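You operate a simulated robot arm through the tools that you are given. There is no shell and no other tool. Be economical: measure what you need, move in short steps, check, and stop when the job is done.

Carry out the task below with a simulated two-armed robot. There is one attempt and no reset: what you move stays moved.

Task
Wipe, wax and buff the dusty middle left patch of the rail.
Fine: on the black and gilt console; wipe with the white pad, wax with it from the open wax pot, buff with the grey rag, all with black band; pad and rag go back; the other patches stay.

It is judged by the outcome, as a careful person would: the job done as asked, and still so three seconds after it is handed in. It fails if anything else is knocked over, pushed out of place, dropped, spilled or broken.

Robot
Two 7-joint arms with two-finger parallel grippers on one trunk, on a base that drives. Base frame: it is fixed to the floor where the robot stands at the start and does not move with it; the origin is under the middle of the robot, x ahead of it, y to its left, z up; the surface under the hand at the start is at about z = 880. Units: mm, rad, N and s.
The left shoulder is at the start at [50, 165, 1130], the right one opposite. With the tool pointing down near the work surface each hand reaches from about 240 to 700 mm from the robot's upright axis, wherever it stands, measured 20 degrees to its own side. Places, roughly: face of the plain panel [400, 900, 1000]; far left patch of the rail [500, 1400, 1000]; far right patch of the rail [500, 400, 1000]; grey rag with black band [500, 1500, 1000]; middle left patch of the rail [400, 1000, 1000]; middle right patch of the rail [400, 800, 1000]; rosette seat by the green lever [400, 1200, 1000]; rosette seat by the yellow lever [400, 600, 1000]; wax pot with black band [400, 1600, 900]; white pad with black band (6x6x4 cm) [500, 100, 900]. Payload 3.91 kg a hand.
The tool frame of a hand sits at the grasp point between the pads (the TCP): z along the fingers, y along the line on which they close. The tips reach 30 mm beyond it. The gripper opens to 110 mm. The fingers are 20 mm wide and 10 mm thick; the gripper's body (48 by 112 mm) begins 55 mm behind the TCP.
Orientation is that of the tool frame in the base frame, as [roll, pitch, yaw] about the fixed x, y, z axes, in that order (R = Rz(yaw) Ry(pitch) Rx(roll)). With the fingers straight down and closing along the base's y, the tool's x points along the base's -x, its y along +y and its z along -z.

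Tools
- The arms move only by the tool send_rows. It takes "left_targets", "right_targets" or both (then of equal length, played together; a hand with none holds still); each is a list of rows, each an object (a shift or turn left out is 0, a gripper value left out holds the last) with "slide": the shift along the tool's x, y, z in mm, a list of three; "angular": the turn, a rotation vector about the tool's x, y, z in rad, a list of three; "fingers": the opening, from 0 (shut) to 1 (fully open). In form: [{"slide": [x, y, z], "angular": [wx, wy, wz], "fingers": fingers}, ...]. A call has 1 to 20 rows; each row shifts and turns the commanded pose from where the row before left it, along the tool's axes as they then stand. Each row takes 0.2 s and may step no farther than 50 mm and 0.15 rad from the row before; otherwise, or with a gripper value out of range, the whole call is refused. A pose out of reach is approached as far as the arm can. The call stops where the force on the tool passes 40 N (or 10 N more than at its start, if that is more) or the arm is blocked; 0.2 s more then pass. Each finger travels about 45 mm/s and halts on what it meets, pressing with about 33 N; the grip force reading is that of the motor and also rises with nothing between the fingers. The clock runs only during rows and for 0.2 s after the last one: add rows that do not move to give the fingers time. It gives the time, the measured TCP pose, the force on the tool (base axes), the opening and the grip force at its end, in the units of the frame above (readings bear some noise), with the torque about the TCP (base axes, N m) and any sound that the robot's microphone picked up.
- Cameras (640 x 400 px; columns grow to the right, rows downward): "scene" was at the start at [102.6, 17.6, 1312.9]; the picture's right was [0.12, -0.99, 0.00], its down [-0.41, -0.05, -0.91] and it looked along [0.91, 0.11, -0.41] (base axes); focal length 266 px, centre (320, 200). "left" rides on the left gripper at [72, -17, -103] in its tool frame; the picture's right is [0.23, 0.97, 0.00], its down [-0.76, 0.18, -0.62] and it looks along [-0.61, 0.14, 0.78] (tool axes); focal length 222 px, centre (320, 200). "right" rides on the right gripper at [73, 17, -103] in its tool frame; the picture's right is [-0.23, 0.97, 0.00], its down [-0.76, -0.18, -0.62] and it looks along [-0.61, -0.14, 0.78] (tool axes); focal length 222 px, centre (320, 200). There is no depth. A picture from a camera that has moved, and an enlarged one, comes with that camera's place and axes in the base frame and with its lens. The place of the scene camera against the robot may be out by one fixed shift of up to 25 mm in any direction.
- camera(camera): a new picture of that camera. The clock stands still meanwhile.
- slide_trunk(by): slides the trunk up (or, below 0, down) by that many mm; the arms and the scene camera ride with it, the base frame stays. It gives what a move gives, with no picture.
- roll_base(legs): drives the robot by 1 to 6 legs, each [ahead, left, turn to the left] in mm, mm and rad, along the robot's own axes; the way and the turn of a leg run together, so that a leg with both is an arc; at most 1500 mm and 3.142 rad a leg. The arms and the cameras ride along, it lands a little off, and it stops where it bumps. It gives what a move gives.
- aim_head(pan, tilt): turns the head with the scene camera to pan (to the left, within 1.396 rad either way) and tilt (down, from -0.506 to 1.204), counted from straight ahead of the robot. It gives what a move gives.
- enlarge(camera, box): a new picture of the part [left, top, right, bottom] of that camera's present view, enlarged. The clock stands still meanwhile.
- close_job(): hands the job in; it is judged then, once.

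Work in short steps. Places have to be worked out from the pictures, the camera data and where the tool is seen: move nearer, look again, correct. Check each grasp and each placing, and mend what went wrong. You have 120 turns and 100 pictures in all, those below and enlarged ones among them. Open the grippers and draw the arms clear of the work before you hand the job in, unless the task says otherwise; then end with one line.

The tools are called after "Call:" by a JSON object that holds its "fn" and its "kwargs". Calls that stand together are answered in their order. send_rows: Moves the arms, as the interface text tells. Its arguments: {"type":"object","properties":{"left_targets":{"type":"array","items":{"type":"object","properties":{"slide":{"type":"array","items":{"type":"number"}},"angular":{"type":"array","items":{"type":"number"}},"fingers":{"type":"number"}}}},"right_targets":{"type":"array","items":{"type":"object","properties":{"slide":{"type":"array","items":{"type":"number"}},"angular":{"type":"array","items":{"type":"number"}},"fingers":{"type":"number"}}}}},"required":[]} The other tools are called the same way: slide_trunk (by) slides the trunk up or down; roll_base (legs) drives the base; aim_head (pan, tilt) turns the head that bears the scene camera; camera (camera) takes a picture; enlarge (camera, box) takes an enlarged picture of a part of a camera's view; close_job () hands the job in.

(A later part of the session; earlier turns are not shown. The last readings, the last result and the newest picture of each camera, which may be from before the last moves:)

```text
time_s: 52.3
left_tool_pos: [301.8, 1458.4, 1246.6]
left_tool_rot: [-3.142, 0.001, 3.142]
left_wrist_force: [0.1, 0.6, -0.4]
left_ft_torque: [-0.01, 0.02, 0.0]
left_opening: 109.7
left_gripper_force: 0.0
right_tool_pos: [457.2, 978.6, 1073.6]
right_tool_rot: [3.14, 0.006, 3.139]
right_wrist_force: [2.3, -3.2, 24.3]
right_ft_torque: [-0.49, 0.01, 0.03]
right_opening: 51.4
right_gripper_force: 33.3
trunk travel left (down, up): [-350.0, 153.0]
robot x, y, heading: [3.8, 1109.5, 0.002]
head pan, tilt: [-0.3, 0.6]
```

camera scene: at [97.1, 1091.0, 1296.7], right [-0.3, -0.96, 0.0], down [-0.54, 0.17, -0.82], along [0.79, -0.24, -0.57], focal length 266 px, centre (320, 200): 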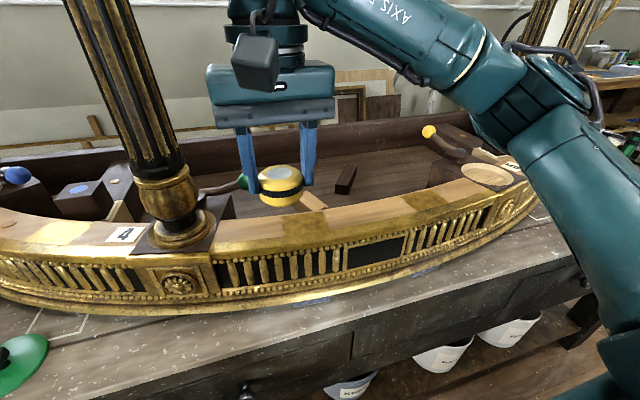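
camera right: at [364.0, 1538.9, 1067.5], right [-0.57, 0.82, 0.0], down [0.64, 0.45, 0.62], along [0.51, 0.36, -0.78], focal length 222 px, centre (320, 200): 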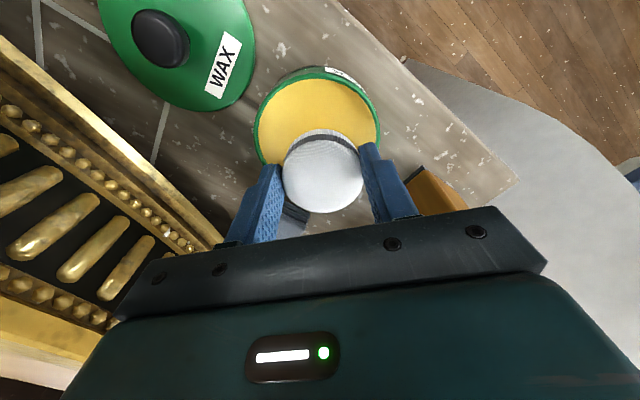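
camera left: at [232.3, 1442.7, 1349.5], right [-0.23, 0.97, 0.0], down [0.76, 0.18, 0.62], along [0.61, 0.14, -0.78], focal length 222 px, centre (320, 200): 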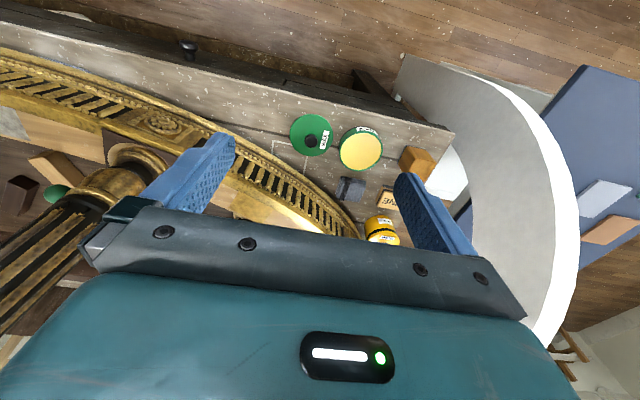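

24 N is a bit much; I back off 1.3 mm and stroke.

Call:
{"fn": "send_rows", "kwargs": {"right_targets": [{"slide": [0, -3, -1.3]}, {"slide": [0, 14, 0]}, {"slide": [0, 14, 0]}, {"slide": [0, 15, 0]}, {"slide": [0, 14, 0]}, {"slide": [0, 14, 0]}, {"slide": [14, 0, 0]}, {"slide": [0, -14, 0]}, {"slide": [0, -14, 0]}, {"slide": [0, -14, 0]}, {"slide": [0, -14, 0]}, {"slide": [0, -14, 0]}, {"slide": [13, 0, 0]}, {"slide": [0, 14, 0]}, {"slide": [0, 14, 0]}, {"slide": [0, 14, 0]}, {"slide": [0, 14, 0]}, {"slide": [0, 14, 0]}, {}]}}

Call:
{"fn": "send_rows", "kwargs": {"right_targets": [{"slide": [0, 0, -30]}, {"slide": [20, 0, -40]}, {"slide": [30, 0, -20]}, {}]}}

Call:
{"fn": "enlarge", "kwargs": {"camera": "scene", "box": [240, 150, 400, 250]}}

```text
time_s: 56.3
left_tool_pos: [302.0, 1458.5, 1246.0]
left_tool_rot: [3.139, 0.002, 3.141]
left_wrist_force: [-0.6, 0.2, -0.2]
left_ft_torque: [-0.01, 0.0, 0.02]
left_opening: 109.9
left_gripper_force: 0.1
right_tool_pos: [430.1, 1046.0, 1071.8]
right_tool_rot: [3.14, 0.003, 3.14]
right_wrist_force: [-0.8, -10.8, 25.3]
right_ft_torque: [-0.68, -0.14, -0.05]
right_opening: 51.2
right_gripper_force: 33.3
trunk travel left (down, up): [-350.0, 153.0]
robot x, y, heading: [6.5, 1113.7, -0.0]
head pan, tilt: [-0.3, 0.6]
```

```text
time_s: 57.3
left_tool_pos: [302.6, 1458.2, 1245.5]
left_tool_rot: [-3.142, 0.0, -3.141]
left_wrist_force: [-0.1, -0.8, 0.9]
left_ft_torque: [0.01, -0.03, 0.03]
left_opening: 109.9
left_gripper_force: 0.0
right_tool_pos: [381.7, 1047.0, 1162.9]
right_tool_rot: [3.141, 0.001, 3.14]
right_wrist_force: [0.0, 0.4, 0.8]
right_ft_torque: [0.0, 0.03, -0.05]
right_opening: 51.1
right_gripper_force: 32.6
trunk travel left (down, up): [-350.0, 153.0]
robot x, y, heading: [1.0, 1112.1, 0.002]
head pan, tilt: [-0.3, 0.6]
```

```text
4.00 times, centred on (320, 200) of scene
camera zoom: at [97.5, 1091.0, 1296.6], right [-0.3, -0.96, 0.0], down [-0.54, 0.17, -0.82], along [0.79, -0.24, -0.57], focal length 1064 px, centre (320, 200)
```

zoom: 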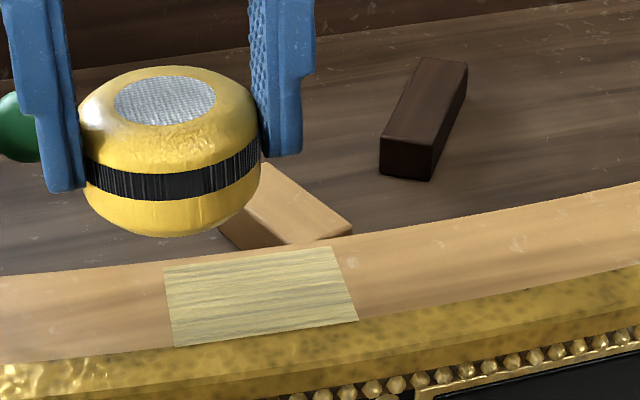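

The wax coat is even over the whole patch. Now the rag: I tuck the right hand back, drive left 190 mm, and bring the left hand over the rag to look.

Call:
{"fn": "send_rows", "kwargs": {"right_targets": [{"slide": [30, -30, 0]}, {"slide": [30, -30, 0]}, {}]}}

Call:
{"fn": "roll_base", "kwargs": {"legs": [[0, 190, 0]]}}

Call:
{"fn": "send_rows", "kwargs": {"left_targets": [{"slide": [-40, -15, 0]}, {"slide": [-40, -15, 10]}, {"slide": [-40, -10, 20]}, {"slide": [-30, 0, 30]}, {"slide": [0, 0, 40]}, {}]}}

Call:
{"fn": "camera", "kwargs": {"camera": "left"}}

```text
time_s: 58.1
left_tool_pos: [303.7, 1458.5, 1245.6]
left_tool_rot: [-3.139, 0.0, -3.141]
left_wrist_force: [-0.4, -0.3, -0.3]
left_ft_torque: [0.0, 0.05, 0.01]
left_opening: 110.1
left_gripper_force: 0.1
right_tool_pos: [321.1, 988.0, 1161.7]
right_tool_rot: [-3.141, -0.001, 3.139]
right_wrist_force: [0.6, -0.5, 0.1]
right_ft_torque: [0.01, -0.02, -0.02]
right_opening: 51.3
right_gripper_force: 33.2
trunk travel left (down, up): [-350.0, 153.0]
robot x, y, heading: [-0.5, 1109.9, 0.004]
head pan, tilt: [-0.3, 0.6]
```

```text
time_s: 60.4
left_tool_pos: [302.8, 1649.8, 1245.2]
left_tool_rot: [-3.141, 0.0, -3.141]
left_wrist_force: [0.1, 0.1, 0.6]
left_ft_torque: [-0.03, 0.04, -0.02]
left_opening: 109.9
left_gripper_force: 0.1
right_tool_pos: [321.0, 1177.7, 1162.4]
right_tool_rot: [-3.141, 0.0, 3.139]
right_wrist_force: [0.6, 0.0, -0.4]
right_ft_torque: [-0.02, -0.02, 0.02]
right_opening: 51.2
right_gripper_force: 33.2
trunk travel left (down, up): [-350.0, 153.0]
robot x, y, heading: [0.1, 1299.2, 0.002]
head pan, tilt: [-0.3, 0.6]
```

```text
time_s: 61.8
left_tool_pos: [454.3, 1609.6, 1144.3]
left_tool_rot: [-3.141, 0.001, -3.14]
left_wrist_force: [0.1, -0.3, 0.1]
left_ft_torque: [0.02, 0.02, 0.02]
left_opening: 110.2
left_gripper_force: 0.0
right_tool_pos: [320.7, 1176.1, 1160.9]
right_tool_rot: [-3.14, 0.001, 3.14]
right_wrist_force: [0.2, -0.3, 0.3]
right_ft_torque: [0.0, 0.02, -0.02]
right_opening: 51.2
right_gripper_force: 33.0
trunk travel left (down, up): [-350.0, 153.0]
robot x, y, heading: [3.5, 1300.3, -0.001]
head pan, tilt: [-0.3, 0.6]
```

```text
65 pictures are left
camera left: at [381.5, 1592.9, 1248.3], right [-0.23, 0.97, 0.0], down [0.76, 0.18, 0.62], along [0.61, 0.14, -0.78], focal length 222 px, centre (320, 200)
```

left: 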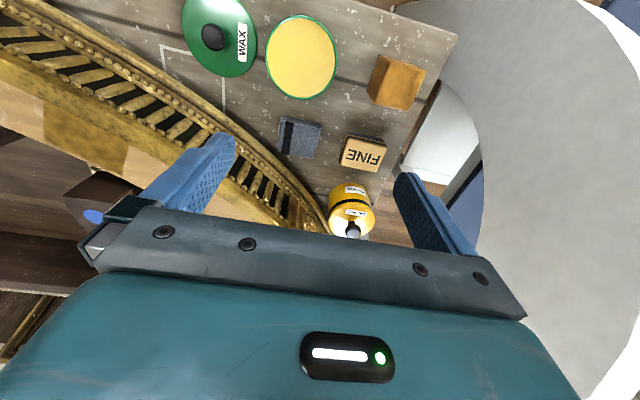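

Call:
{"fn": "enlarge", "kwargs": {"camera": "left", "box": [230, 20, 440, 150]}}

Call:
{"fn": "aim_head", "kwargs": {"pan": 0.65, "tilt": 0.7}}

Call:
{"fn": "camera", "kwargs": {"camera": "scene"}}

```text
3.05 times, centred on (335, 85) of left
camera zoom: at [381.5, 1592.9, 1248.3], right [-0.23, 0.97, 0.0], down [0.76, 0.18, 0.62], along [0.61, 0.14, -0.78], focal length 677 px, centre (274, 550)
```

zoom: 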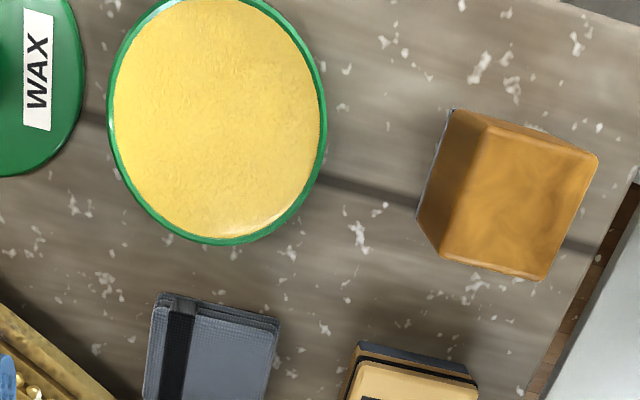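

```text
time_s: 63.0
left_tool_pos: [453.2, 1609.3, 1144.4]
left_tool_rot: [3.141, 0.0, -3.141]
left_wrist_force: [0.3, -0.5, 0.6]
left_ft_torque: [0.02, 0.0, 0.03]
left_opening: 110.3
left_gripper_force: 0.0
right_tool_pos: [321.7, 1177.5, 1161.5]
right_tool_rot: [3.141, -0.001, 3.141]
right_wrist_force: [-0.6, -0.8, -0.2]
right_ft_torque: [-0.01, -0.02, 0.03]
right_opening: 51.3
right_gripper_force: 32.9
trunk travel left (down, up): [-350.0, 153.0]
robot x, y, heading: [1.4, 1301.0, -0.001]
head pan, tilt: [0.649, 0.7]
```

```text
63 pictures are left
camera scene: at [80.5, 1358.6, 1288.1], right [0.6, -0.8, 0.0], down [-0.51, -0.39, -0.77], along [0.61, 0.46, -0.64], focal length 266 px, centre (320, 200)
```

scene: 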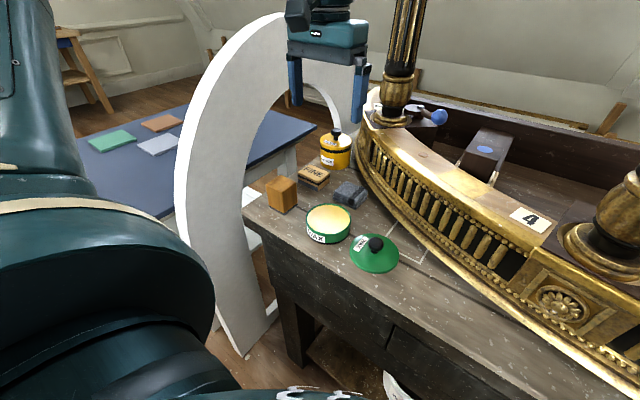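

The rag lies square to the axes at x 503–561, y 1566–1624, with about 30 mm free to the FINE block. I set the opening to about 76 mm and move above it.

Call:
{"fn": "send_rows", "kwargs": {"left_targets": [{"slide": [-20, -4, 20], "fingers": 0.69}, {"slide": [-20, -4, 30]}, {"slide": [-20, -4, 35]}, {"slide": [-19, -2, 40]}, {"slide": [0, 0, 30]}, {}]}}

Call:
{"fn": "camera", "kwargs": {"camera": "left"}}

Call:
{"fn": "enlarge", "kwargs": {"camera": "scene", "box": [240, 110, 480, 260]}}

```text
time_s: 64.4
left_tool_pos: [532.7, 1595.1, 990.3]
left_tool_rot: [3.141, 0.002, -3.141]
left_wrist_force: [0.0, -0.3, -0.2]
left_ft_torque: [0.06, 0.0, -0.02]
left_opening: 76.0
left_gripper_force: 0.1
right_tool_pos: [322.2, 1176.9, 1160.4]
right_tool_rot: [3.141, 0.0, 3.139]
right_wrist_force: [-0.2, -0.4, -0.3]
right_ft_torque: [0.0, 0.0, -0.02]
right_opening: 51.5
right_gripper_force: 33.2
trunk travel left (down, up): [-350.0, 153.0]
robot x, y, heading: [2.9, 1303.4, -0.0]
head pan, tilt: [0.649, 0.7]
```

```text
62 pictures are left
camera left: at [461.4, 1578.5, 1094.2], right [-0.23, 0.97, 0.0], down [0.76, 0.18, 0.62], along [0.61, 0.14, -0.78], focal length 222 px, centre (320, 200)
```

left: 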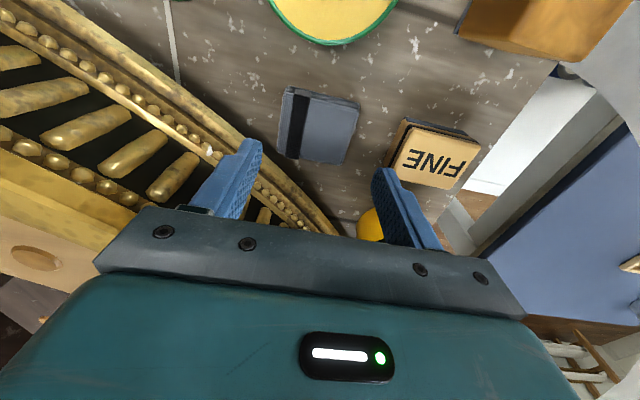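

```text
2.67 times, centred on (360, 185) of scene
camera zoom: at [80.4, 1358.6, 1288.1], right [0.6, -0.8, 0.0], down [-0.51, -0.39, -0.77], along [0.61, 0.46, -0.64], focal length 709 px, centre (213, 240)
```

zoom: 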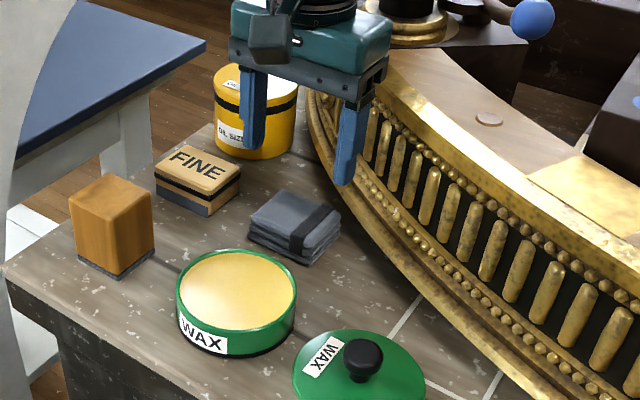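

Rag centre is [533,1593]. I adjust 2 mm, go down to TCP z ≈ 921 so the tips stay above the bench, and close.

Call:
{"fn": "send_rows", "kwargs": {"left_targets": [{"slide": [0, -2, 30]}, {"slide": [0, 0, 25]}, {"slide": [0, 0, 13]}, {}, {"fingers": 0.5}, {"fingers": 0.35}, {"fingers": 0.35}, {}]}}

Call:
{"fn": "camera", "kwargs": {"camera": "left"}}

Call:
{"fn": "enlarge", "kwargs": {"camera": "scene", "box": [240, 110, 480, 260]}}

```text
time_s: 66.2
left_tool_pos: [532.0, 1594.3, 922.7]
left_tool_rot: [-3.14, 0.001, -3.141]
left_wrist_force: [0.2, -0.3, 0.6]
left_ft_torque: [0.0, 0.01, -0.02]
left_opening: 66.8
left_gripper_force: 32.8
right_tool_pos: [320.6, 1177.7, 1160.4]
right_tool_rot: [-3.141, -0.002, 3.14]
right_wrist_force: [0.8, 0.9, -0.7]
right_ft_torque: [-0.03, 0.0, -0.01]
right_opening: 51.4
right_gripper_force: 32.8
trunk travel left (down, up): [-350.0, 153.0]
robot x, y, heading: [2.4, 1300.2, 0.001]
head pan, tilt: [0.649, 0.7]
```

```text
60 pictures are left
camera left: at [461.2, 1576.9, 1026.1], right [-0.23, 0.97, 0.0], down [0.76, 0.18, 0.62], along [0.61, 0.14, -0.78], focal length 222 px, centre (320, 200)
```

left: 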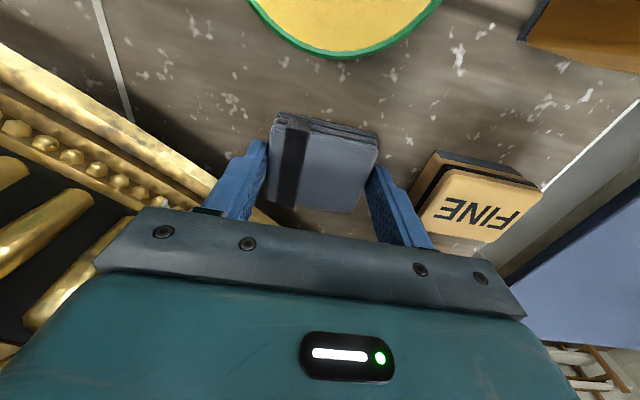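

```text
2.67 times, centred on (360, 185) of scene
camera zoom: at [80.5, 1358.7, 1288.0], right [0.6, -0.8, 0.0], down [-0.51, -0.39, -0.76], along [0.61, 0.46, -0.64], focal length 709 px, centre (213, 240)
```

zoom: 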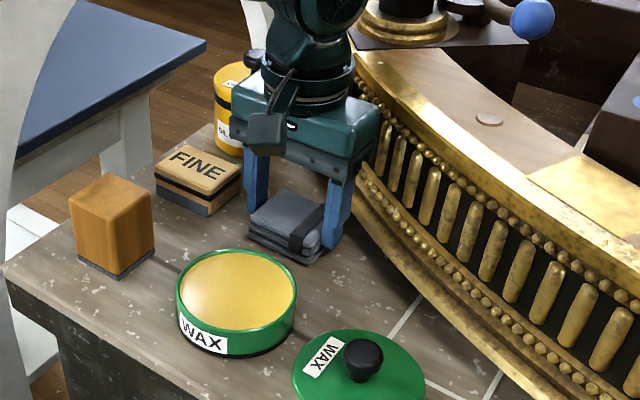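

The rag is gripped at 66.8 mm (home TCP [532,1594,922.7]). I lift straight up and check.

Call:
{"fn": "send_rows", "kwargs": {"left_targets": [{"slide": [0, 0, -20]}, {"slide": [0, 0, -40]}, {"slide": [0, 0, -45]}, {"slide": [0, 0, -45]}, {"slide": [15, 0, -40]}, {}]}}

Call:
{"fn": "enlarge", "kwargs": {"camera": "scene", "box": [240, 50, 480, 200]}}

Call:
{"fn": "camera", "kwargs": {"camera": "left"}}

```text
time_s: 67.6
left_tool_pos: [517.3, 1593.8, 1112.8]
left_tool_rot: [-3.141, -0.001, 3.14]
left_wrist_force: [-0.1, 0.6, -0.2]
left_ft_torque: [-0.03, -0.01, 0.0]
left_opening: 66.5
left_gripper_force: 33.2
right_tool_pos: [322.7, 1177.9, 1161.4]
right_tool_rot: [-3.141, -0.001, 3.139]
right_wrist_force: [-0.7, -0.1, -0.6]
right_ft_torque: [0.0, 0.02, -0.01]
right_opening: 51.3
right_gripper_force: 32.8
trunk travel left (down, up): [-350.0, 153.0]
robot x, y, heading: [-0.5, 1298.4, -0.001]
head pan, tilt: [0.649, 0.7]
```

```text
2.67 times, centred on (360, 125) of scene
camera zoom: at [80.8, 1358.7, 1288.0], right [0.6, -0.8, 0.0], down [-0.51, -0.39, -0.76], along [0.61, 0.46, -0.64], focal length 709 px, centre (213, 400)
```

zoom: 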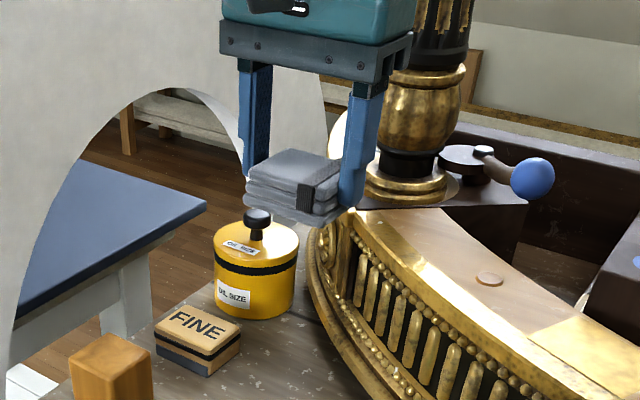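

```text
57 pictures are left
camera left: at [446.1, 1576.5, 1216.8], right [-0.23, 0.97, 0.0], down [0.76, 0.18, 0.62], along [0.61, 0.14, -0.78], focal length 222 px, centre (320, 200)
```

left: 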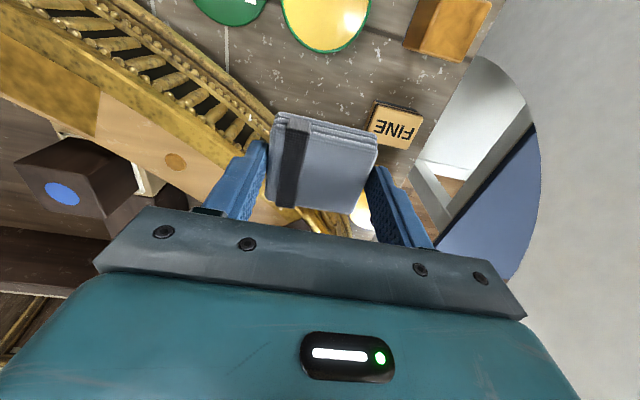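

The rag is held securely, its underside protruding below the tips. I retract the left hand and drive right so that it faces the patch.

Call:
{"fn": "send_rows", "kwargs": {"left_targets": [{"slide": [30, 0, -35]}, {"slide": [40, 0, -25]}, {"slide": [45, 0, 0]}, {"slide": [45, 0, 0]}, {"slide": [45, 0, 0]}, {}]}}

Call:
{"fn": "roll_base", "kwargs": {"legs": [[0, -445, 0]]}}

Call:
{"fn": "aim_head", "kwargs": {"pan": 0.3, "tilt": 0.6}}

Call:
{"fn": "camera", "kwargs": {"camera": "scene"}}

Call:
{"fn": "camera", "kwargs": {"camera": "left"}}

```text
time_s: 69.0
left_tool_pos: [312.3, 1592.5, 1171.4]
left_tool_rot: [3.141, 0.0, -3.14]
left_wrist_force: [-0.5, -0.5, -0.5]
left_ft_torque: [0.01, 0.01, 0.0]
left_opening: 66.7
left_gripper_force: 33.2
right_tool_pos: [321.1, 1177.3, 1160.9]
right_tool_rot: [3.141, 0.0, 3.141]
right_wrist_force: [0.7, -1.3, -0.1]
right_ft_torque: [-0.02, 0.02, -0.03]
right_opening: 51.4
right_gripper_force: 33.4
trunk travel left (down, up): [-350.0, 153.0]
robot x, y, heading: [-0.7, 1300.4, 0.001]
head pan, tilt: [0.649, 0.7]
```

```text
time_s: 73.5
left_tool_pos: [312.5, 1147.1, 1173.0]
left_tool_rot: [-3.14, -0.001, -3.137]
left_wrist_force: [-0.1, 0.2, -0.2]
left_ft_torque: [-0.02, 0.0, 0.0]
left_opening: 66.8
left_gripper_force: 32.9
right_tool_pos: [324.1, 732.2, 1161.5]
right_tool_rot: [-3.141, 0.0, -3.139]
right_wrist_force: [-0.7, 0.3, 0.0]
right_ft_torque: [-0.01, 0.03, 0.0]
right_opening: 51.7
right_gripper_force: 32.1
trunk travel left (down, up): [-350.0, 153.0]
robot x, y, heading: [3.6, 855.2, 0.004]
head pan, tilt: [0.649, 0.7]
```

```text
time_s: 74.3
left_tool_pos: [312.3, 1148.5, 1172.4]
left_tool_rot: [-3.141, 0.001, -3.137]
left_wrist_force: [0.2, 0.0, -0.4]
left_ft_torque: [0.03, -0.02, 0.01]
left_opening: 67.0
left_gripper_force: 32.9
right_tool_pos: [322.9, 732.4, 1161.5]
right_tool_rot: [3.141, 0.001, -3.139]
right_wrist_force: [0.4, 0.1, -0.5]
right_ft_torque: [-0.01, -0.01, -0.02]
right_opening: 51.3
right_gripper_force: 32.9
trunk travel left (down, up): [-350.0, 153.0]
robot x, y, heading: [3.2, 853.2, 0.003]
head pan, tilt: [0.3, 0.6]
```

```text
56 pictures are left
camera scene: at [98.1, 887.7, 1296.7], right [0.3, -0.95, 0.0], down [-0.54, -0.17, -0.82], along [0.79, 0.25, -0.57], focal length 266 px, centre (320, 200)
```

scene: 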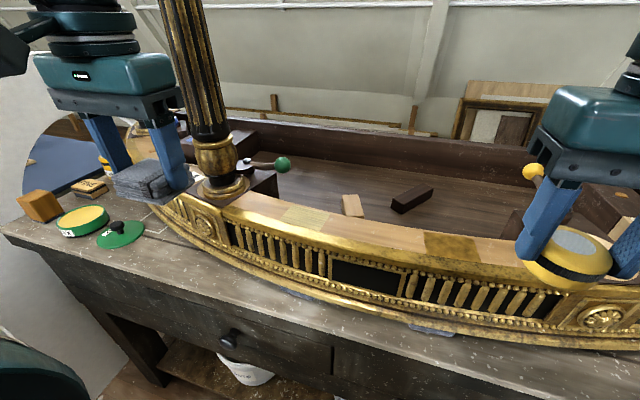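

```text
55 pictures are left
camera left: at [241.5, 1130.7, 1275.9], right [-0.23, 0.97, 0.0], down [0.76, 0.18, 0.62], along [0.61, 0.15, -0.78], focal length 222 px, centre (320, 200)
```

left: 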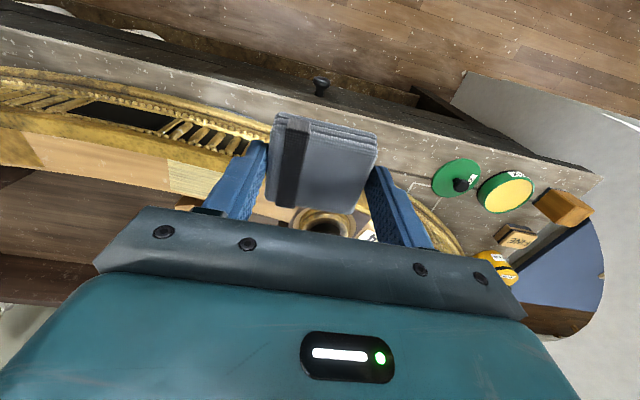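

I bring the rag above the right end of the patch, just above contact height (expected ≈ 1069).

Call:
{"fn": "send_rows", "kwargs": {"left_targets": [{"slide": [-28, -33, 0]}, {"slide": [-28, -33, 10]}, {"slide": [-28, -33, 20]}, {"slide": [-28, -33, 20]}, {"slide": [-28, -33, 20]}, {"slide": [0, 0, 22]}, {}]}}

Call:
{"fn": "camera", "kwargs": {"camera": "left"}}

```text
time_s: 75.9
left_tool_pos: [451.6, 985.7, 1081.9]
left_tool_rot: [3.141, 0.0, -3.135]
left_wrist_force: [-0.9, 0.5, -1.0]
left_ft_torque: [0.04, -0.03, 0.01]
left_opening: 66.7
left_gripper_force: 32.8
left hand out of reach, approached as far as the arm can: row 5
right_tool_pos: [324.1, 732.8, 1162.3]
right_tool_rot: [-3.141, 0.0, -3.138]
right_wrist_force: [-0.6, 0.1, -0.6]
right_ft_torque: [0.01, 0.0, 0.01]
right_opening: 51.2
right_gripper_force: 33.1
trunk travel left (down, up): [-350.0, 153.0]
robot x, y, heading: [-0.6, 854.0, 0.003]
head pan, tilt: [0.3, 0.6]
```

```text
54 pictures are left
camera left: at [379.7, 969.6, 1185.9], right [-0.23, 0.97, 0.0], down [0.76, 0.18, 0.62], along [0.61, 0.15, -0.78], focal length 222 px, centre (320, 200)
```

left: 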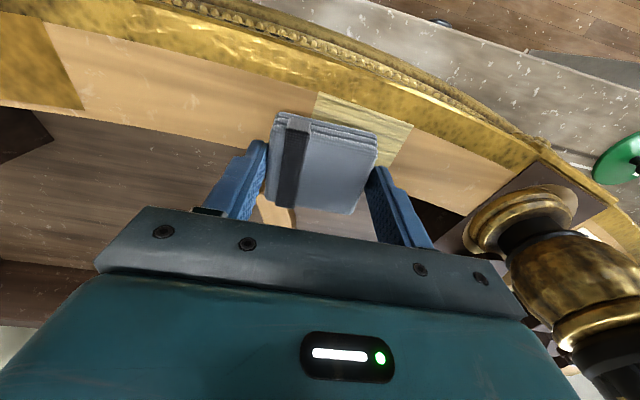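

The rag is above the patch's right half. I lower in small steps to find contact.

Call:
{"fn": "send_rows", "kwargs": {"left_targets": [{"slide": [0, 0, 6]}, {"slide": [0, 0, 3]}, {"slide": [0, 0, 2]}, {}]}}

```text
time_s: 76.9
left_tool_pos: [452.0, 986.3, 1072.6]
left_tool_rot: [3.141, 0.0, -3.137]
left_wrist_force: [0.3, 0.0, -0.4]
left_ft_torque: [-0.02, -0.03, 0.03]
left_opening: 67.1
left_gripper_force: 32.7
right_tool_pos: [324.0, 732.8, 1161.9]
right_tool_rot: [3.141, 0.0, -3.138]
right_wrist_force: [-0.1, 1.5, -0.4]
right_ft_torque: [-0.03, 0.0, -0.01]
right_opening: 51.1
right_gripper_force: 32.9
trunk travel left (down, up): [-350.0, 153.0]
robot x, y, heading: [4.7, 857.5, 0.006]
head pan, tilt: [0.3, 0.6]
```

No contact yet; a few more millimetres.

Call:
{"fn": "send_rows", "kwargs": {"left_targets": [{"slide": [0, 0, 2]}, {"slide": [0, 0, 1]}, {"slide": [0, 0, 1]}, {}]}}

```text
time_s: 77.9
left_tool_pos: [449.5, 987.4, 1069.3]
left_tool_rot: [-3.14, 0.002, -3.137]
left_wrist_force: [-1.2, 0.4, 3.6]
left_ft_torque: [-0.11, 0.01, -0.01]
left_opening: 66.6
left_gripper_force: 32.7
right_tool_pos: [323.4, 731.6, 1161.3]
right_tool_rot: [3.141, -0.001, -3.138]
right_wrist_force: [-0.6, -0.1, 0.6]
right_ft_torque: [-0.01, 0.02, 0.02]
right_opening: 51.2
right_gripper_force: 33.0
trunk travel left (down, up): [-350.0, 153.0]
robot x, y, heading: [4.6, 853.8, -0.001]
head pan, tilt: [0.3, 0.6]
```

Light contact at 3.6 N. I press 1 mm more and buff with strokes along y.

Call:
{"fn": "send_rows", "kwargs": {"left_targets": [{"slide": [0, -4, 1]}, {"slide": [-2, -3, 0]}, {"slide": [0, 13, 0]}, {"slide": [0, 13, 0]}, {"slide": [0, 13, 0]}, {"slide": [0, 13, 0]}, {"slide": [0, 13, 0]}, {"slide": [9, 0, 0]}, {"slide": [9, 0, 0]}, {"slide": [0, -13, 0]}, {"slide": [0, -13, 0]}, {"slide": [0, -13, 0]}, {"slide": [0, -13, 0]}, {"slide": [0, -13, 0]}, {"slide": [-9, 0, 0]}, {"slide": [0, 16, 0]}, {"slide": [0, 16, 0]}, {"slide": [0, 16, 0]}, {"slide": [0, 16, 0]}, {}]}}

Call:
{"fn": "camera", "kwargs": {"camera": "left"}}

```text
time_s: 82.1
left_tool_pos: [442.8, 1044.1, 1067.4]
left_tool_rot: [3.141, 0.002, -3.136]
left_wrist_force: [0.8, -4.6, 12.5]
left_ft_torque: [-0.4, -0.05, -0.03]
left_opening: 66.6
left_gripper_force: 33.1
right_tool_pos: [322.7, 731.8, 1162.4]
right_tool_rot: [3.14, 0.002, -3.138]
right_wrist_force: [0.5, -0.6, 0.2]
right_ft_torque: [0.0, -0.01, 0.01]
right_opening: 51.3
right_gripper_force: 33.4
trunk travel left (down, up): [-350.0, 153.0]
robot x, y, heading: [0.9, 851.8, 0.005]
head pan, tilt: [0.3, 0.6]
```

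```text
53 pictures are left
camera left: at [370.9, 1025.9, 1172.0], right [-0.23, 0.97, 0.0], down [0.76, 0.18, 0.63], along [0.61, 0.14, -0.78], focal length 222 px, centre (320, 200)
```

left: 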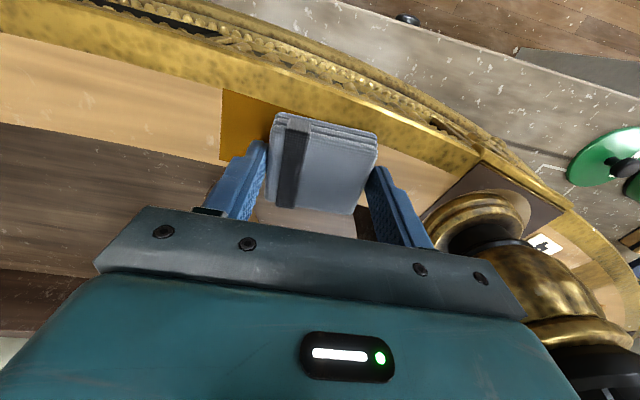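

The right part is now bright gilt. I lift the rag and look at the whole patch.

Call:
{"fn": "send_rows", "kwargs": {"left_targets": [{"slide": [0, 0, -30]}, {"slide": [20, 20, -30]}, {"slide": [35, 30, -15]}, {"slide": [35, 30, -15]}, {}]}}

Call:
{"fn": "enlarge", "kwargs": {"camera": "scene", "box": [200, 150, 360, 250]}}

Call:
{"fn": "enlarge", "kwargs": {"camera": "right", "box": [320, 0, 640, 200]}}

```text
time_s: 83.3
left_tool_pos: [352.4, 1121.5, 1157.5]
left_tool_rot: [-3.139, -0.002, -3.135]
left_wrist_force: [0.0, 0.1, 0.2]
left_ft_torque: [-0.03, -0.03, 0.02]
left_opening: 67.0
left_gripper_force: 33.3
right_tool_pos: [324.0, 731.4, 1161.9]
right_tool_rot: [-3.142, -0.003, -3.138]
right_wrist_force: [0.0, 0.6, 0.6]
right_ft_torque: [-0.01, 0.04, -0.03]
right_opening: 51.2
right_gripper_force: 32.5
trunk travel left (down, up): [-350.0, 153.0]
robot x, y, heading: [2.4, 854.4, 0.005]
head pan, tilt: [0.3, 0.6]
```

```text
4.00 times, centred on (280, 200) of scene
camera zoom: at [98.5, 887.3, 1296.6], right [0.3, -0.95, 0.0], down [-0.54, -0.17, -0.82], along [0.79, 0.25, -0.57], focal length 1064 px, centre (480, 200)
```

zoom: 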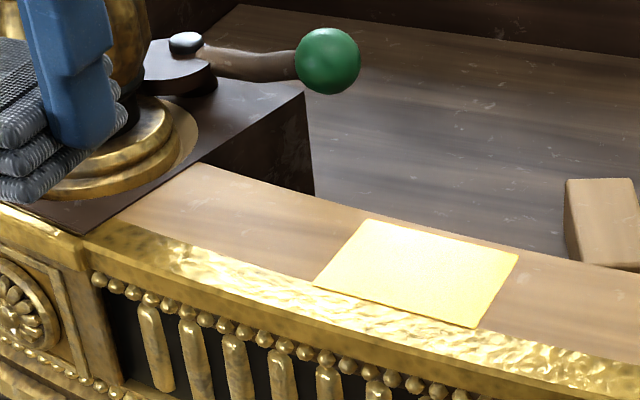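

```text
2.00 times, centred on (480, 100) of right
camera zoom: at [249.6, 749.1, 1266.1], right [0.22, 0.97, 0.0], down [0.76, -0.18, 0.62], along [0.61, -0.14, -0.78], focal length 444 px, centre (0, 400)
```

zoom: 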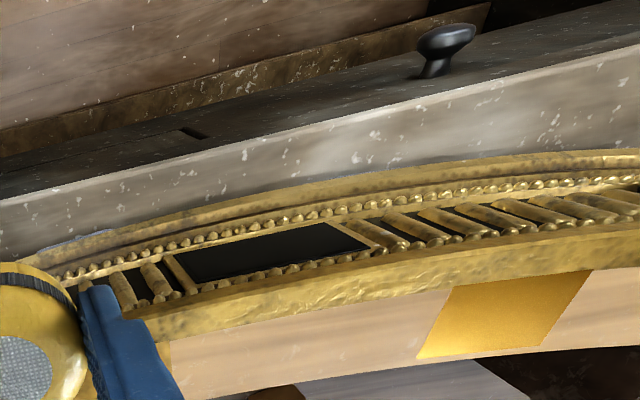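

The patch is evenly bright: wiped, waxed and buffed. Now I return the rag: tuck in and drive left.

Call:
{"fn": "send_rows", "kwargs": {"left_targets": [{"slide": [40, 20, -15]}, {}]}}

Call:
{"fn": "roll_base", "kwargs": {"legs": [[0, 446, 0]]}}

Call:
{"fn": "aim_head", "kwargs": {"pan": 0.65, "tilt": 0.7}}

Call:
{"fn": "camera", "kwargs": {"camera": "scene"}}

```text
time_s: 83.9
left_tool_pos: [313.0, 1142.2, 1171.5]
left_tool_rot: [3.141, 0.0, -3.136]
left_wrist_force: [0.6, 0.1, -0.7]
left_ft_torque: [0.03, -0.01, 0.0]
left_opening: 66.9
left_gripper_force: 33.1
right_tool_pos: [324.5, 731.5, 1161.0]
right_tool_rot: [-3.142, -0.002, -3.138]
right_wrist_force: [0.5, 0.8, 0.8]
right_ft_torque: [0.01, 0.01, -0.02]
right_opening: 51.4
right_gripper_force: 32.7
trunk travel left (down, up): [-350.0, 153.0]
robot x, y, heading: [5.2, 854.6, -0.002]
head pan, tilt: [0.3, 0.6]
```

```text
time_s: 88.3
left_tool_pos: [308.2, 1591.0, 1171.9]
left_tool_rot: [3.141, -0.001, -3.133]
left_wrist_force: [-1.0, 0.5, 0.1]
left_ft_torque: [0.03, 0.02, 0.0]
left_opening: 66.7
left_gripper_force: 33.2
right_tool_pos: [321.0, 1181.1, 1161.9]
right_tool_rot: [3.141, 0.0, -3.133]
right_wrist_force: [0.5, -0.3, -0.9]
right_ft_torque: [0.02, -0.01, 0.0]
right_opening: 51.1
right_gripper_force: 33.1
trunk travel left (down, up): [-350.0, 153.0]
robot x, y, heading: [1.6, 1302.5, 0.006]
head pan, tilt: [0.3, 0.6]
```

```text
time_s: 89.2
left_tool_pos: [308.7, 1590.5, 1172.7]
left_tool_rot: [3.141, 0.0, -3.133]
left_wrist_force: [-1.0, -0.6, 0.1]
left_ft_torque: [0.03, -0.03, -0.01]
left_opening: 66.7
left_gripper_force: 32.7
right_tool_pos: [320.2, 1181.6, 1161.2]
right_tool_rot: [3.142, 0.0, -3.135]
right_wrist_force: [-1.0, 0.5, -0.3]
right_ft_torque: [-0.01, 0.03, 0.02]
right_opening: 51.1
right_gripper_force: 32.6
trunk travel left (down, up): [-350.0, 153.0]
robot x, y, heading: [0.7, 1306.7, 0.003]
head pan, tilt: [0.649, 0.7]
```

```text
50 pictures are left
camera scene: at [78.4, 1360.6, 1288.1], right [0.61, -0.79, 0.0], down [-0.51, -0.39, -0.77], along [0.61, 0.47, -0.64], focal length 266 px, centre (320, 200)
```

scene: 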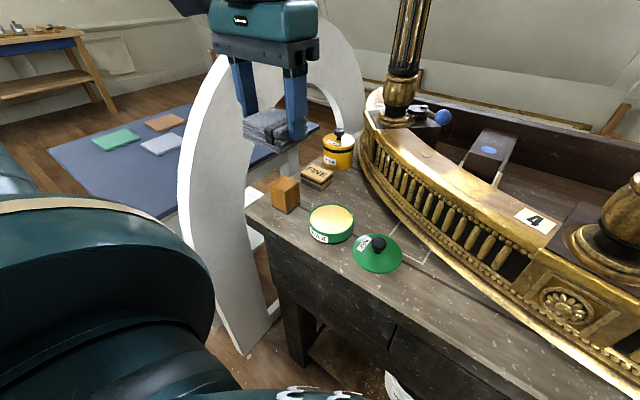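

I move the rag back above its home spot [532,1594].

Call:
{"fn": "send_rows", "kwargs": {"left_targets": [{"slide": [-45, 0, 0]}, {"slide": [-45, 0, 0]}, {"slide": [-45, 0, 10]}, {"slide": [-45, 1, 20]}, {"slide": [-43, 1, 25]}, {"slide": [0, 0, 45]}, {"slide": [0, 0, 45]}, {"slide": [0, 0, 30]}, {}]}}

Call:
{"fn": "camera", "kwargs": {"camera": "left"}}

```text
time_s: 91.2
left_tool_pos: [531.6, 1595.3, 996.8]
left_tool_rot: [-3.141, 0.0, -3.133]
left_wrist_force: [0.6, 0.9, -1.0]
left_ft_torque: [0.01, 0.02, 0.0]
left_opening: 66.7
left_gripper_force: 32.5
right_tool_pos: [320.2, 1181.5, 1161.0]
right_tool_rot: [-3.142, 0.001, -3.135]
right_wrist_force: [-0.2, -0.2, 0.2]
right_ft_torque: [0.0, -0.02, 0.03]
right_opening: 51.2
right_gripper_force: 33.4
trunk travel left (down, up): [-350.0, 153.0]
robot x, y, heading: [0.4, 1303.1, 0.007]
head pan, tilt: [0.649, 0.7]
```

```text
49 pictures are left
camera left: at [460.8, 1578.2, 1100.6], right [-0.24, 0.97, 0.0], down [0.76, 0.18, 0.62], along [0.61, 0.15, -0.78], focal length 222 px, centre (320, 200)
```

left: 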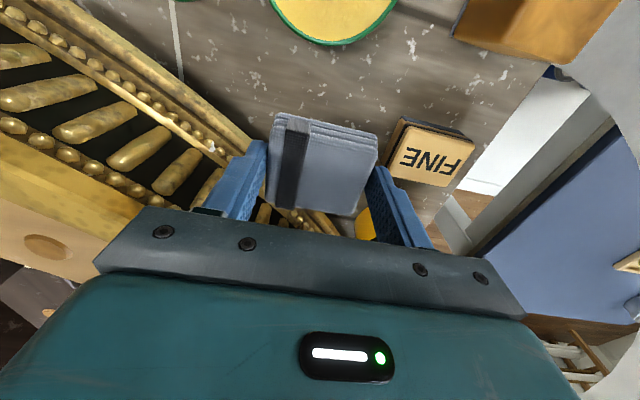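

The place matches the earlier view. I lower to just above the bench.

Call:
{"fn": "send_rows", "kwargs": {"left_targets": [{"slide": [0, -1, 30]}, {"slide": [0, 0, 25]}, {"slide": [0, 0, 13]}, {"slide": [0, 0, 3]}, {}]}}

```text
time_s: 92.4
left_tool_pos: [531.4, 1594.5, 927.5]
left_tool_rot: [3.141, 0.001, -3.133]
left_wrist_force: [0.9, 0.4, 0.0]
left_ft_torque: [0.01, -0.01, -0.04]
left_opening: 66.6
left_gripper_force: 32.9
right_tool_pos: [320.7, 1182.0, 1161.4]
right_tool_rot: [-3.14, 0.001, -3.134]
right_wrist_force: [-1.0, 0.2, -0.8]
right_ft_torque: [0.04, -0.02, -0.02]
right_opening: 51.2
right_gripper_force: 33.3
trunk travel left (down, up): [-350.0, 153.0]
robot x, y, heading: [-0.5, 1303.7, 0.009]
head pan, tilt: [0.649, 0.7]
```

A few millimetres more to touch down.

Call:
{"fn": "send_rows", "kwargs": {"left_targets": [{"slide": [0, 0, 2]}, {"slide": [0, 0, 1.5]}, {"slide": [0, 0, 1]}, {}]}}

```text
time_s: 93.4
left_tool_pos: [530.8, 1594.3, 920.8]
left_tool_rot: [-3.141, 0.0, -3.134]
left_wrist_force: [-0.3, -0.3, -0.6]
left_ft_torque: [0.03, 0.01, 0.0]
left_opening: 66.5
left_gripper_force: 33.2
right_tool_pos: [321.6, 1181.3, 1161.7]
right_tool_rot: [3.141, 0.001, -3.135]
right_wrist_force: [0.5, -0.2, 0.5]
right_ft_torque: [-0.02, 0.01, -0.04]
right_opening: 51.3
right_gripper_force: 32.6
trunk travel left (down, up): [-350.0, 153.0]
robot x, y, heading: [-1.7, 1299.6, 0.011]
head pan, tilt: [0.649, 0.7]
```

Call:
{"fn": "send_rows", "kwargs": {"left_targets": [{"slide": [0, 0, 1]}, {"slide": [0, 0, 1]}, {}]}}

```text
time_s: 94.2
left_tool_pos: [531.1, 1593.6, 921.0]
left_tool_rot: [3.141, 0.0, -3.132]
left_wrist_force: [0.3, 1.9, 5.7]
left_ft_torque: [-0.03, -0.05, 0.01]
left_opening: 66.8
left_gripper_force: 32.9
right_tool_pos: [320.5, 1180.9, 1161.9]
right_tool_rot: [-3.142, 0.003, -3.134]
right_wrist_force: [0.4, 0.3, -0.5]
right_ft_torque: [-0.04, 0.02, 0.0]
right_opening: 51.4
right_gripper_force: 32.9
trunk travel left (down, up): [-350.0, 153.0]
robot x, y, heading: [-1.0, 1300.1, 0.006]
head pan, tilt: [0.649, 0.7]
```

Contact at 5.7 N: the rag is down. I open slightly (to about 78 mm), and lift away.

Call:
{"fn": "send_rows", "kwargs": {"left_targets": [{"fingers": 0.7}, {"fingers": 0.7}, {"fingers": 0.7}, {"slide": [0, 0, -25]}, {"slide": [0, 0, -40]}, {"slide": [0, 0, -45]}, {"slide": [0, 0, -45]}, {}]}}

Call:
{"fn": "camera", "kwargs": {"camera": "left"}}

Call:
{"fn": "enlarge", "kwargs": {"camera": "scene", "box": [240, 110, 480, 260]}}

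```text
time_s: 96.0
left_tool_pos: [531.1, 1594.2, 1076.1]
left_tool_rot: [3.141, 0.0, -3.133]
left_wrist_force: [-1.2, -0.2, 0.3]
left_ft_torque: [-0.02, -0.03, -0.01]
left_opening: 76.9
left_gripper_force: 0.1
right_tool_pos: [320.1, 1180.4, 1161.6]
right_tool_rot: [3.141, 0.001, -3.136]
right_wrist_force: [-0.2, 0.0, -0.2]
right_ft_torque: [0.02, 0.02, 0.01]
right_opening: 51.1
right_gripper_force: 33.1
trunk travel left (down, up): [-350.0, 153.0]
robot x, y, heading: [-0.9, 1306.7, 0.007]
head pan, tilt: [0.649, 0.7]
```

```text
48 pictures are left
camera left: at [460.2, 1577.8, 1179.6], right [-0.24, 0.97, 0.0], down [0.76, 0.18, 0.62], along [0.61, 0.15, -0.78], focal length 222 px, centre (320, 200)
```

left: 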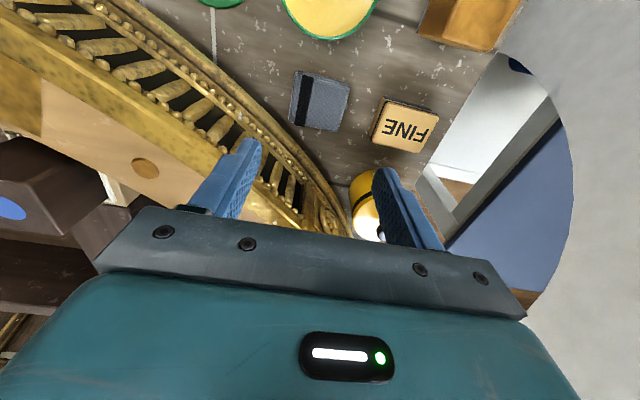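

```text
2.67 times, centred on (360, 185) of scene
camera zoom: at [78.5, 1360.7, 1288.0], right [0.61, -0.79, 0.0], down [-0.51, -0.39, -0.76], along [0.61, 0.47, -0.64], focal length 709 px, centre (213, 240)
```

zoom: 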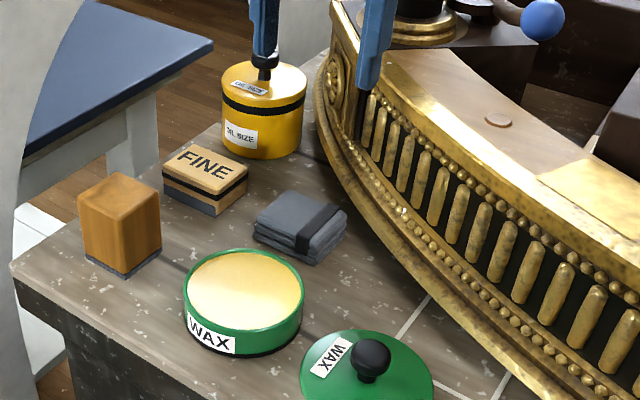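

The rag is back in its place and everything around it is undisturbed. I retract the left arm high and drive back right to return the pad.

Call:
{"fn": "send_rows", "kwargs": {"left_targets": [{"slide": [0, 0, -45]}, {"slide": [30, 0, -38]}, {"slide": [40, 0, -25]}, {"slide": [45, 0, -20]}, {"slide": [45, 0, -15]}, {"slide": [45, 0, 0]}, {"slide": [20, 20, 0]}, {}]}}

Call:
{"fn": "roll_base", "kwargs": {"legs": [[0, -1300, 0]]}}

Call:
{"fn": "aim_head", "kwargs": {"pan": 0.12, "tilt": 0.5}}

Call:
{"fn": "camera", "kwargs": {"camera": "scene"}}

Call:
{"fn": "camera", "kwargs": {"camera": "right"}}

```text
time_s: 97.8
left_tool_pos: [305.4, 1611.7, 1217.4]
left_tool_rot: [-3.141, 0.0, -3.133]
left_wrist_force: [0.4, 0.0, -0.1]
left_ft_torque: [0.0, 0.0, -0.02]
left_opening: 77.2
left_gripper_force: 0.0
right_tool_pos: [321.7, 1181.6, 1161.3]
right_tool_rot: [-3.141, -0.002, -3.135]
right_wrist_force: [0.3, -0.7, -0.7]
right_ft_torque: [-0.01, 0.0, 0.02]
right_opening: 51.5
right_gripper_force: 33.2
trunk travel left (down, up): [-350.0, 153.0]
robot x, y, heading: [0.3, 1304.1, 0.007]
head pan, tilt: [0.649, 0.7]
```

```text
time_s: 109.4
left_tool_pos: [317.8, 316.0, 1218.4]
left_tool_rot: [-3.141, 0.0, -3.127]
left_wrist_force: [-0.2, -1.0, -0.6]
left_ft_torque: [0.02, -0.03, 0.0]
left_opening: 76.9
left_gripper_force: 0.0
right_tool_pos: [335.6, -114.8, 1161.8]
right_tool_rot: [3.141, -0.001, -3.13]
right_wrist_force: [-0.4, -0.3, -0.4]
right_ft_torque: [-0.02, -0.02, 0.0]
right_opening: 51.4
right_gripper_force: 32.9
trunk travel left (down, up): [-350.0, 153.0]
robot x, y, heading: [15.2, 4.6, 0.013]
head pan, tilt: [0.649, 0.7]
```

```text
time_s: 110.3
left_tool_pos: [317.8, 315.9, 1217.4]
left_tool_rot: [3.14, 0.0, -3.128]
left_wrist_force: [-0.5, 0.2, 1.1]
left_ft_torque: [0.0, -0.02, -0.02]
left_opening: 76.9
left_gripper_force: 0.1
right_tool_pos: [335.6, -114.1, 1161.6]
right_tool_rot: [3.141, -0.001, -3.131]
right_wrist_force: [-0.3, 0.7, -0.9]
right_ft_torque: [0.02, -0.01, 0.02]
right_opening: 51.3
right_gripper_force: 32.5
trunk travel left (down, up): [-350.0, 153.0]
robot x, y, heading: [16.2, 8.8, 0.009]
head pan, tilt: [0.12, 0.499]
```

```text
46 pictures are left
camera scene: at [115.4, 23.8, 1305.7], right [0.13, -0.99, 0.0], down [-0.47, -0.06, -0.88], along [0.87, 0.12, -0.48], focal length 266 px, centre (320, 200)
```

scene: 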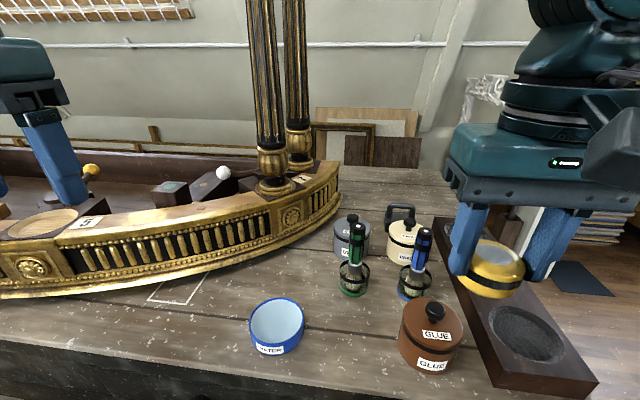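

```text
45 pictures are left
camera right: at [261.7, -98.1, 1266.3], right [0.21, 0.98, 0.0], down [0.76, -0.17, 0.62], along [0.61, -0.13, -0.78], focal length 222 px, centre (320, 200)
```

right: 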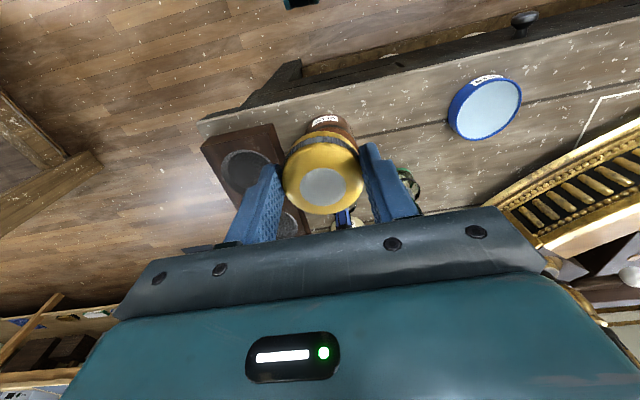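

I carry the pad back to above its home at [534.6,126.6].

Call:
{"fn": "send_rows", "kwargs": {"right_targets": [{"slide": [-28.8, 34.1, 5]}, {"slide": [-28.8, 34.1, 5]}, {"slide": [-28.8, 34.1, 8]}, {"slide": [-28.8, 34.1, 8]}, {"slide": [-28.8, 34.1, 10]}, {"slide": [-28.8, 34.1, 15]}, {"slide": [-28.8, 34.1, 20]}, {"slide": [0, 0, 45]}, {"slide": [0, 0, 40]}, {}]}}

Call:
{"fn": "camera", "kwargs": {"camera": "right"}}

Call:
{"fn": "camera", "kwargs": {"camera": "scene"}}

```text
time_s: 112.5
left_tool_pos: [317.8, 315.9, 1218.0]
left_tool_rot: [3.142, 0.0, -3.127]
left_wrist_force: [0.0, -0.2, -0.2]
left_ft_torque: [-0.02, 0.01, 0.01]
left_opening: 76.9
left_gripper_force: 0.0
right_tool_pos: [534.5, 126.9, 1004.3]
right_tool_rot: [-3.14, 0.001, -3.13]
right_wrist_force: [-0.3, -0.5, 0.5]
right_ft_torque: [0.04, -0.03, -0.05]
right_opening: 51.3
right_gripper_force: 32.8
trunk travel left (down, up): [-350.0, 153.0]
robot x, y, heading: [12.8, 7.1, 0.01]
head pan, tilt: [0.12, 0.499]
```

```text
44 pictures are left
camera right: at [460.0, 143.1, 1110.2], right [0.21, 0.98, 0.0], down [0.76, -0.17, 0.62], along [0.61, -0.13, -0.78], focal length 222 px, centre (320, 200)
```

right: 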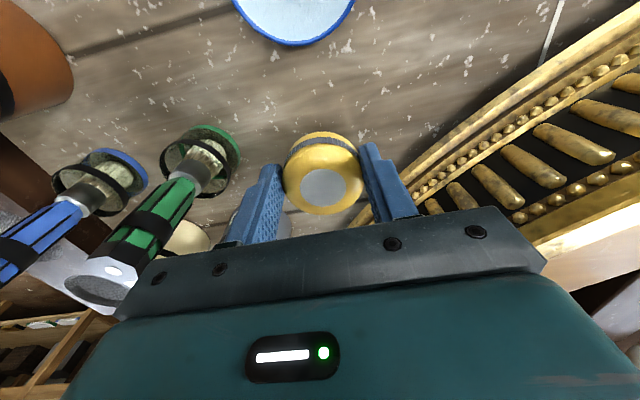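

```text
43 pictures are left
camera scene: at [115.3, 23.5, 1305.8], right [0.13, -0.99, 0.0], down [-0.47, -0.06, -0.88], along [0.87, 0.12, -0.48], focal length 266 px, centre (320, 200)
```

scene: 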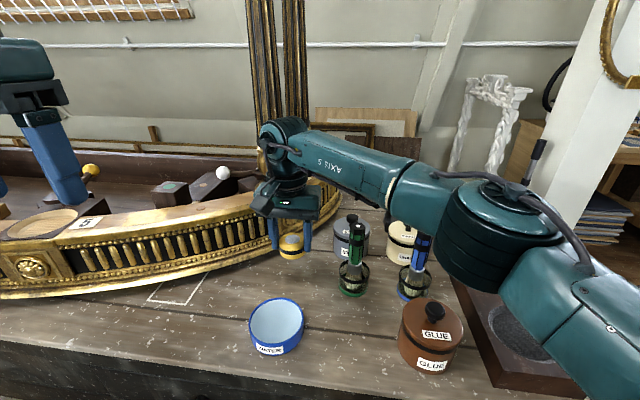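

I lower to just above the bench; contact is expected at z ≈ 925–928.

Call:
{"fn": "send_rows", "kwargs": {"right_targets": [{"slide": [0, 0, 35]}, {"slide": [0, 0, 25]}, {"slide": [0, 0, 12]}, {"slide": [0, 0, 3]}, {}]}}

```text
time_s: 113.7
left_tool_pos: [317.2, 315.6, 1218.3]
left_tool_rot: [-3.142, 0.0, -3.125]
left_wrist_force: [0.0, -0.1, -0.6]
left_ft_torque: [-0.02, -0.02, -0.04]
left_opening: 77.0
left_gripper_force: 0.1
right_tool_pos: [534.2, 128.0, 930.7]
right_tool_rot: [3.141, 0.0, -3.128]
right_wrist_force: [0.3, 0.0, -0.2]
right_ft_torque: [0.03, -0.01, -0.01]
right_opening: 51.3
right_gripper_force: 33.0
trunk travel left (down, up): [-350.0, 153.0]
robot x, y, heading: [14.2, 4.3, 0.016]
head pan, tilt: [0.12, 0.499]
```

Still clear; I go on in millimetre steps.

Call:
{"fn": "send_rows", "kwargs": {"right_targets": [{"slide": [0, -1, 1.5]}, {"slide": [0, 0, 1.5]}, {"slide": [0, 0, 1]}, {}]}}

```text
time_s: 114.7
left_tool_pos: [318.1, 315.4, 1218.7]
left_tool_rot: [-3.14, 0.0, -3.127]
left_wrist_force: [0.3, 0.6, -0.5]
left_ft_torque: [0.02, 0.0, 0.01]
left_opening: 77.1
left_gripper_force: 0.0
right_tool_pos: [535.0, 125.6, 927.8]
right_tool_rot: [3.141, -0.001, -3.13]
right_wrist_force: [0.5, -0.9, -0.2]
right_ft_torque: [0.0, -0.01, 0.0]
right_opening: 51.2
right_gripper_force: 32.9
trunk travel left (down, up): [-350.0, 153.0]
robot x, y, heading: [9.0, 6.6, 0.011]
head pan, tilt: [0.12, 0.499]
```

Call:
{"fn": "send_rows", "kwargs": {"right_targets": [{"slide": [0, 0, 1]}, {"slide": [0, 0, 1]}, {}]}}

```text
time_s: 115.5
left_tool_pos: [318.2, 315.5, 1218.9]
left_tool_rot: [-3.14, 0.001, -3.126]
left_wrist_force: [-0.4, -0.8, 0.8]
left_ft_torque: [-0.03, 0.02, 0.0]
left_opening: 77.0
left_gripper_force: 0.1
right_tool_pos: [534.1, 125.5, 925.4]
right_tool_rot: [3.14, 0.0, -3.129]
right_wrist_force: [0.8, 1.9, 4.1]
right_ft_torque: [-0.02, -0.11, 0.01]
right_opening: 51.4
right_gripper_force: 33.0
trunk travel left (down, up): [-350.0, 153.0]
robot x, y, heading: [12.6, 6.2, 0.009]
head pan, tilt: [0.12, 0.499]
```

The pad touches the bench (4 N). I open and lift straight up.

Call:
{"fn": "send_rows", "kwargs": {"right_targets": [{"fingers": 0.75}, {"fingers": 0.75}, {"fingers": 0.75}, {"fingers": 0.75}, {"slide": [0, 0, -25]}, {"slide": [0, 0, -40]}, {"slide": [0, 0, -45]}, {}]}}

Call:
{"fn": "camera", "kwargs": {"camera": "right"}}

```text
time_s: 117.3
left_tool_pos: [317.6, 315.4, 1216.9]
left_tool_rot: [3.141, -0.001, -3.124]
left_wrist_force: [-0.5, -0.4, -0.2]
left_ft_torque: [-0.01, 0.01, 0.01]
left_opening: 77.0
left_gripper_force: 0.2
right_tool_pos: [532.7, 127.5, 1035.9]
right_tool_rot: [3.14, 0.0, -3.127]
right_wrist_force: [0.9, -0.4, -0.2]
right_ft_torque: [0.01, 0.02, 0.01]
right_opening: 82.9
right_gripper_force: 0.0
trunk travel left (down, up): [-350.0, 153.0]
robot x, y, heading: [12.4, 7.5, 0.013]
head pan, tilt: [0.12, 0.499]
```

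```text
42 pictures are left
camera right: at [459.6, 142.7, 1140.2], right [0.21, 0.98, 0.0], down [0.76, -0.17, 0.62], along [0.61, -0.13, -0.78], focal length 222 px, centre (320, 200)
```

right: 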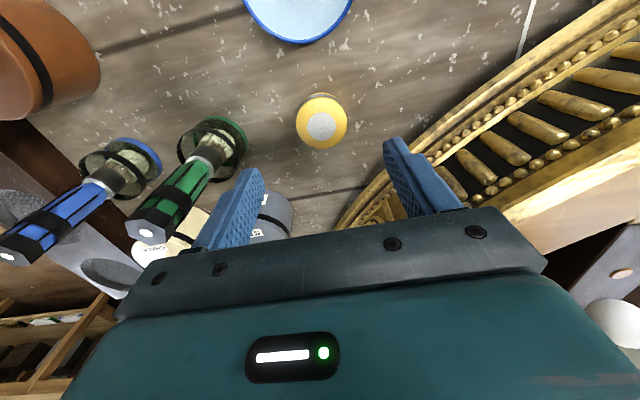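

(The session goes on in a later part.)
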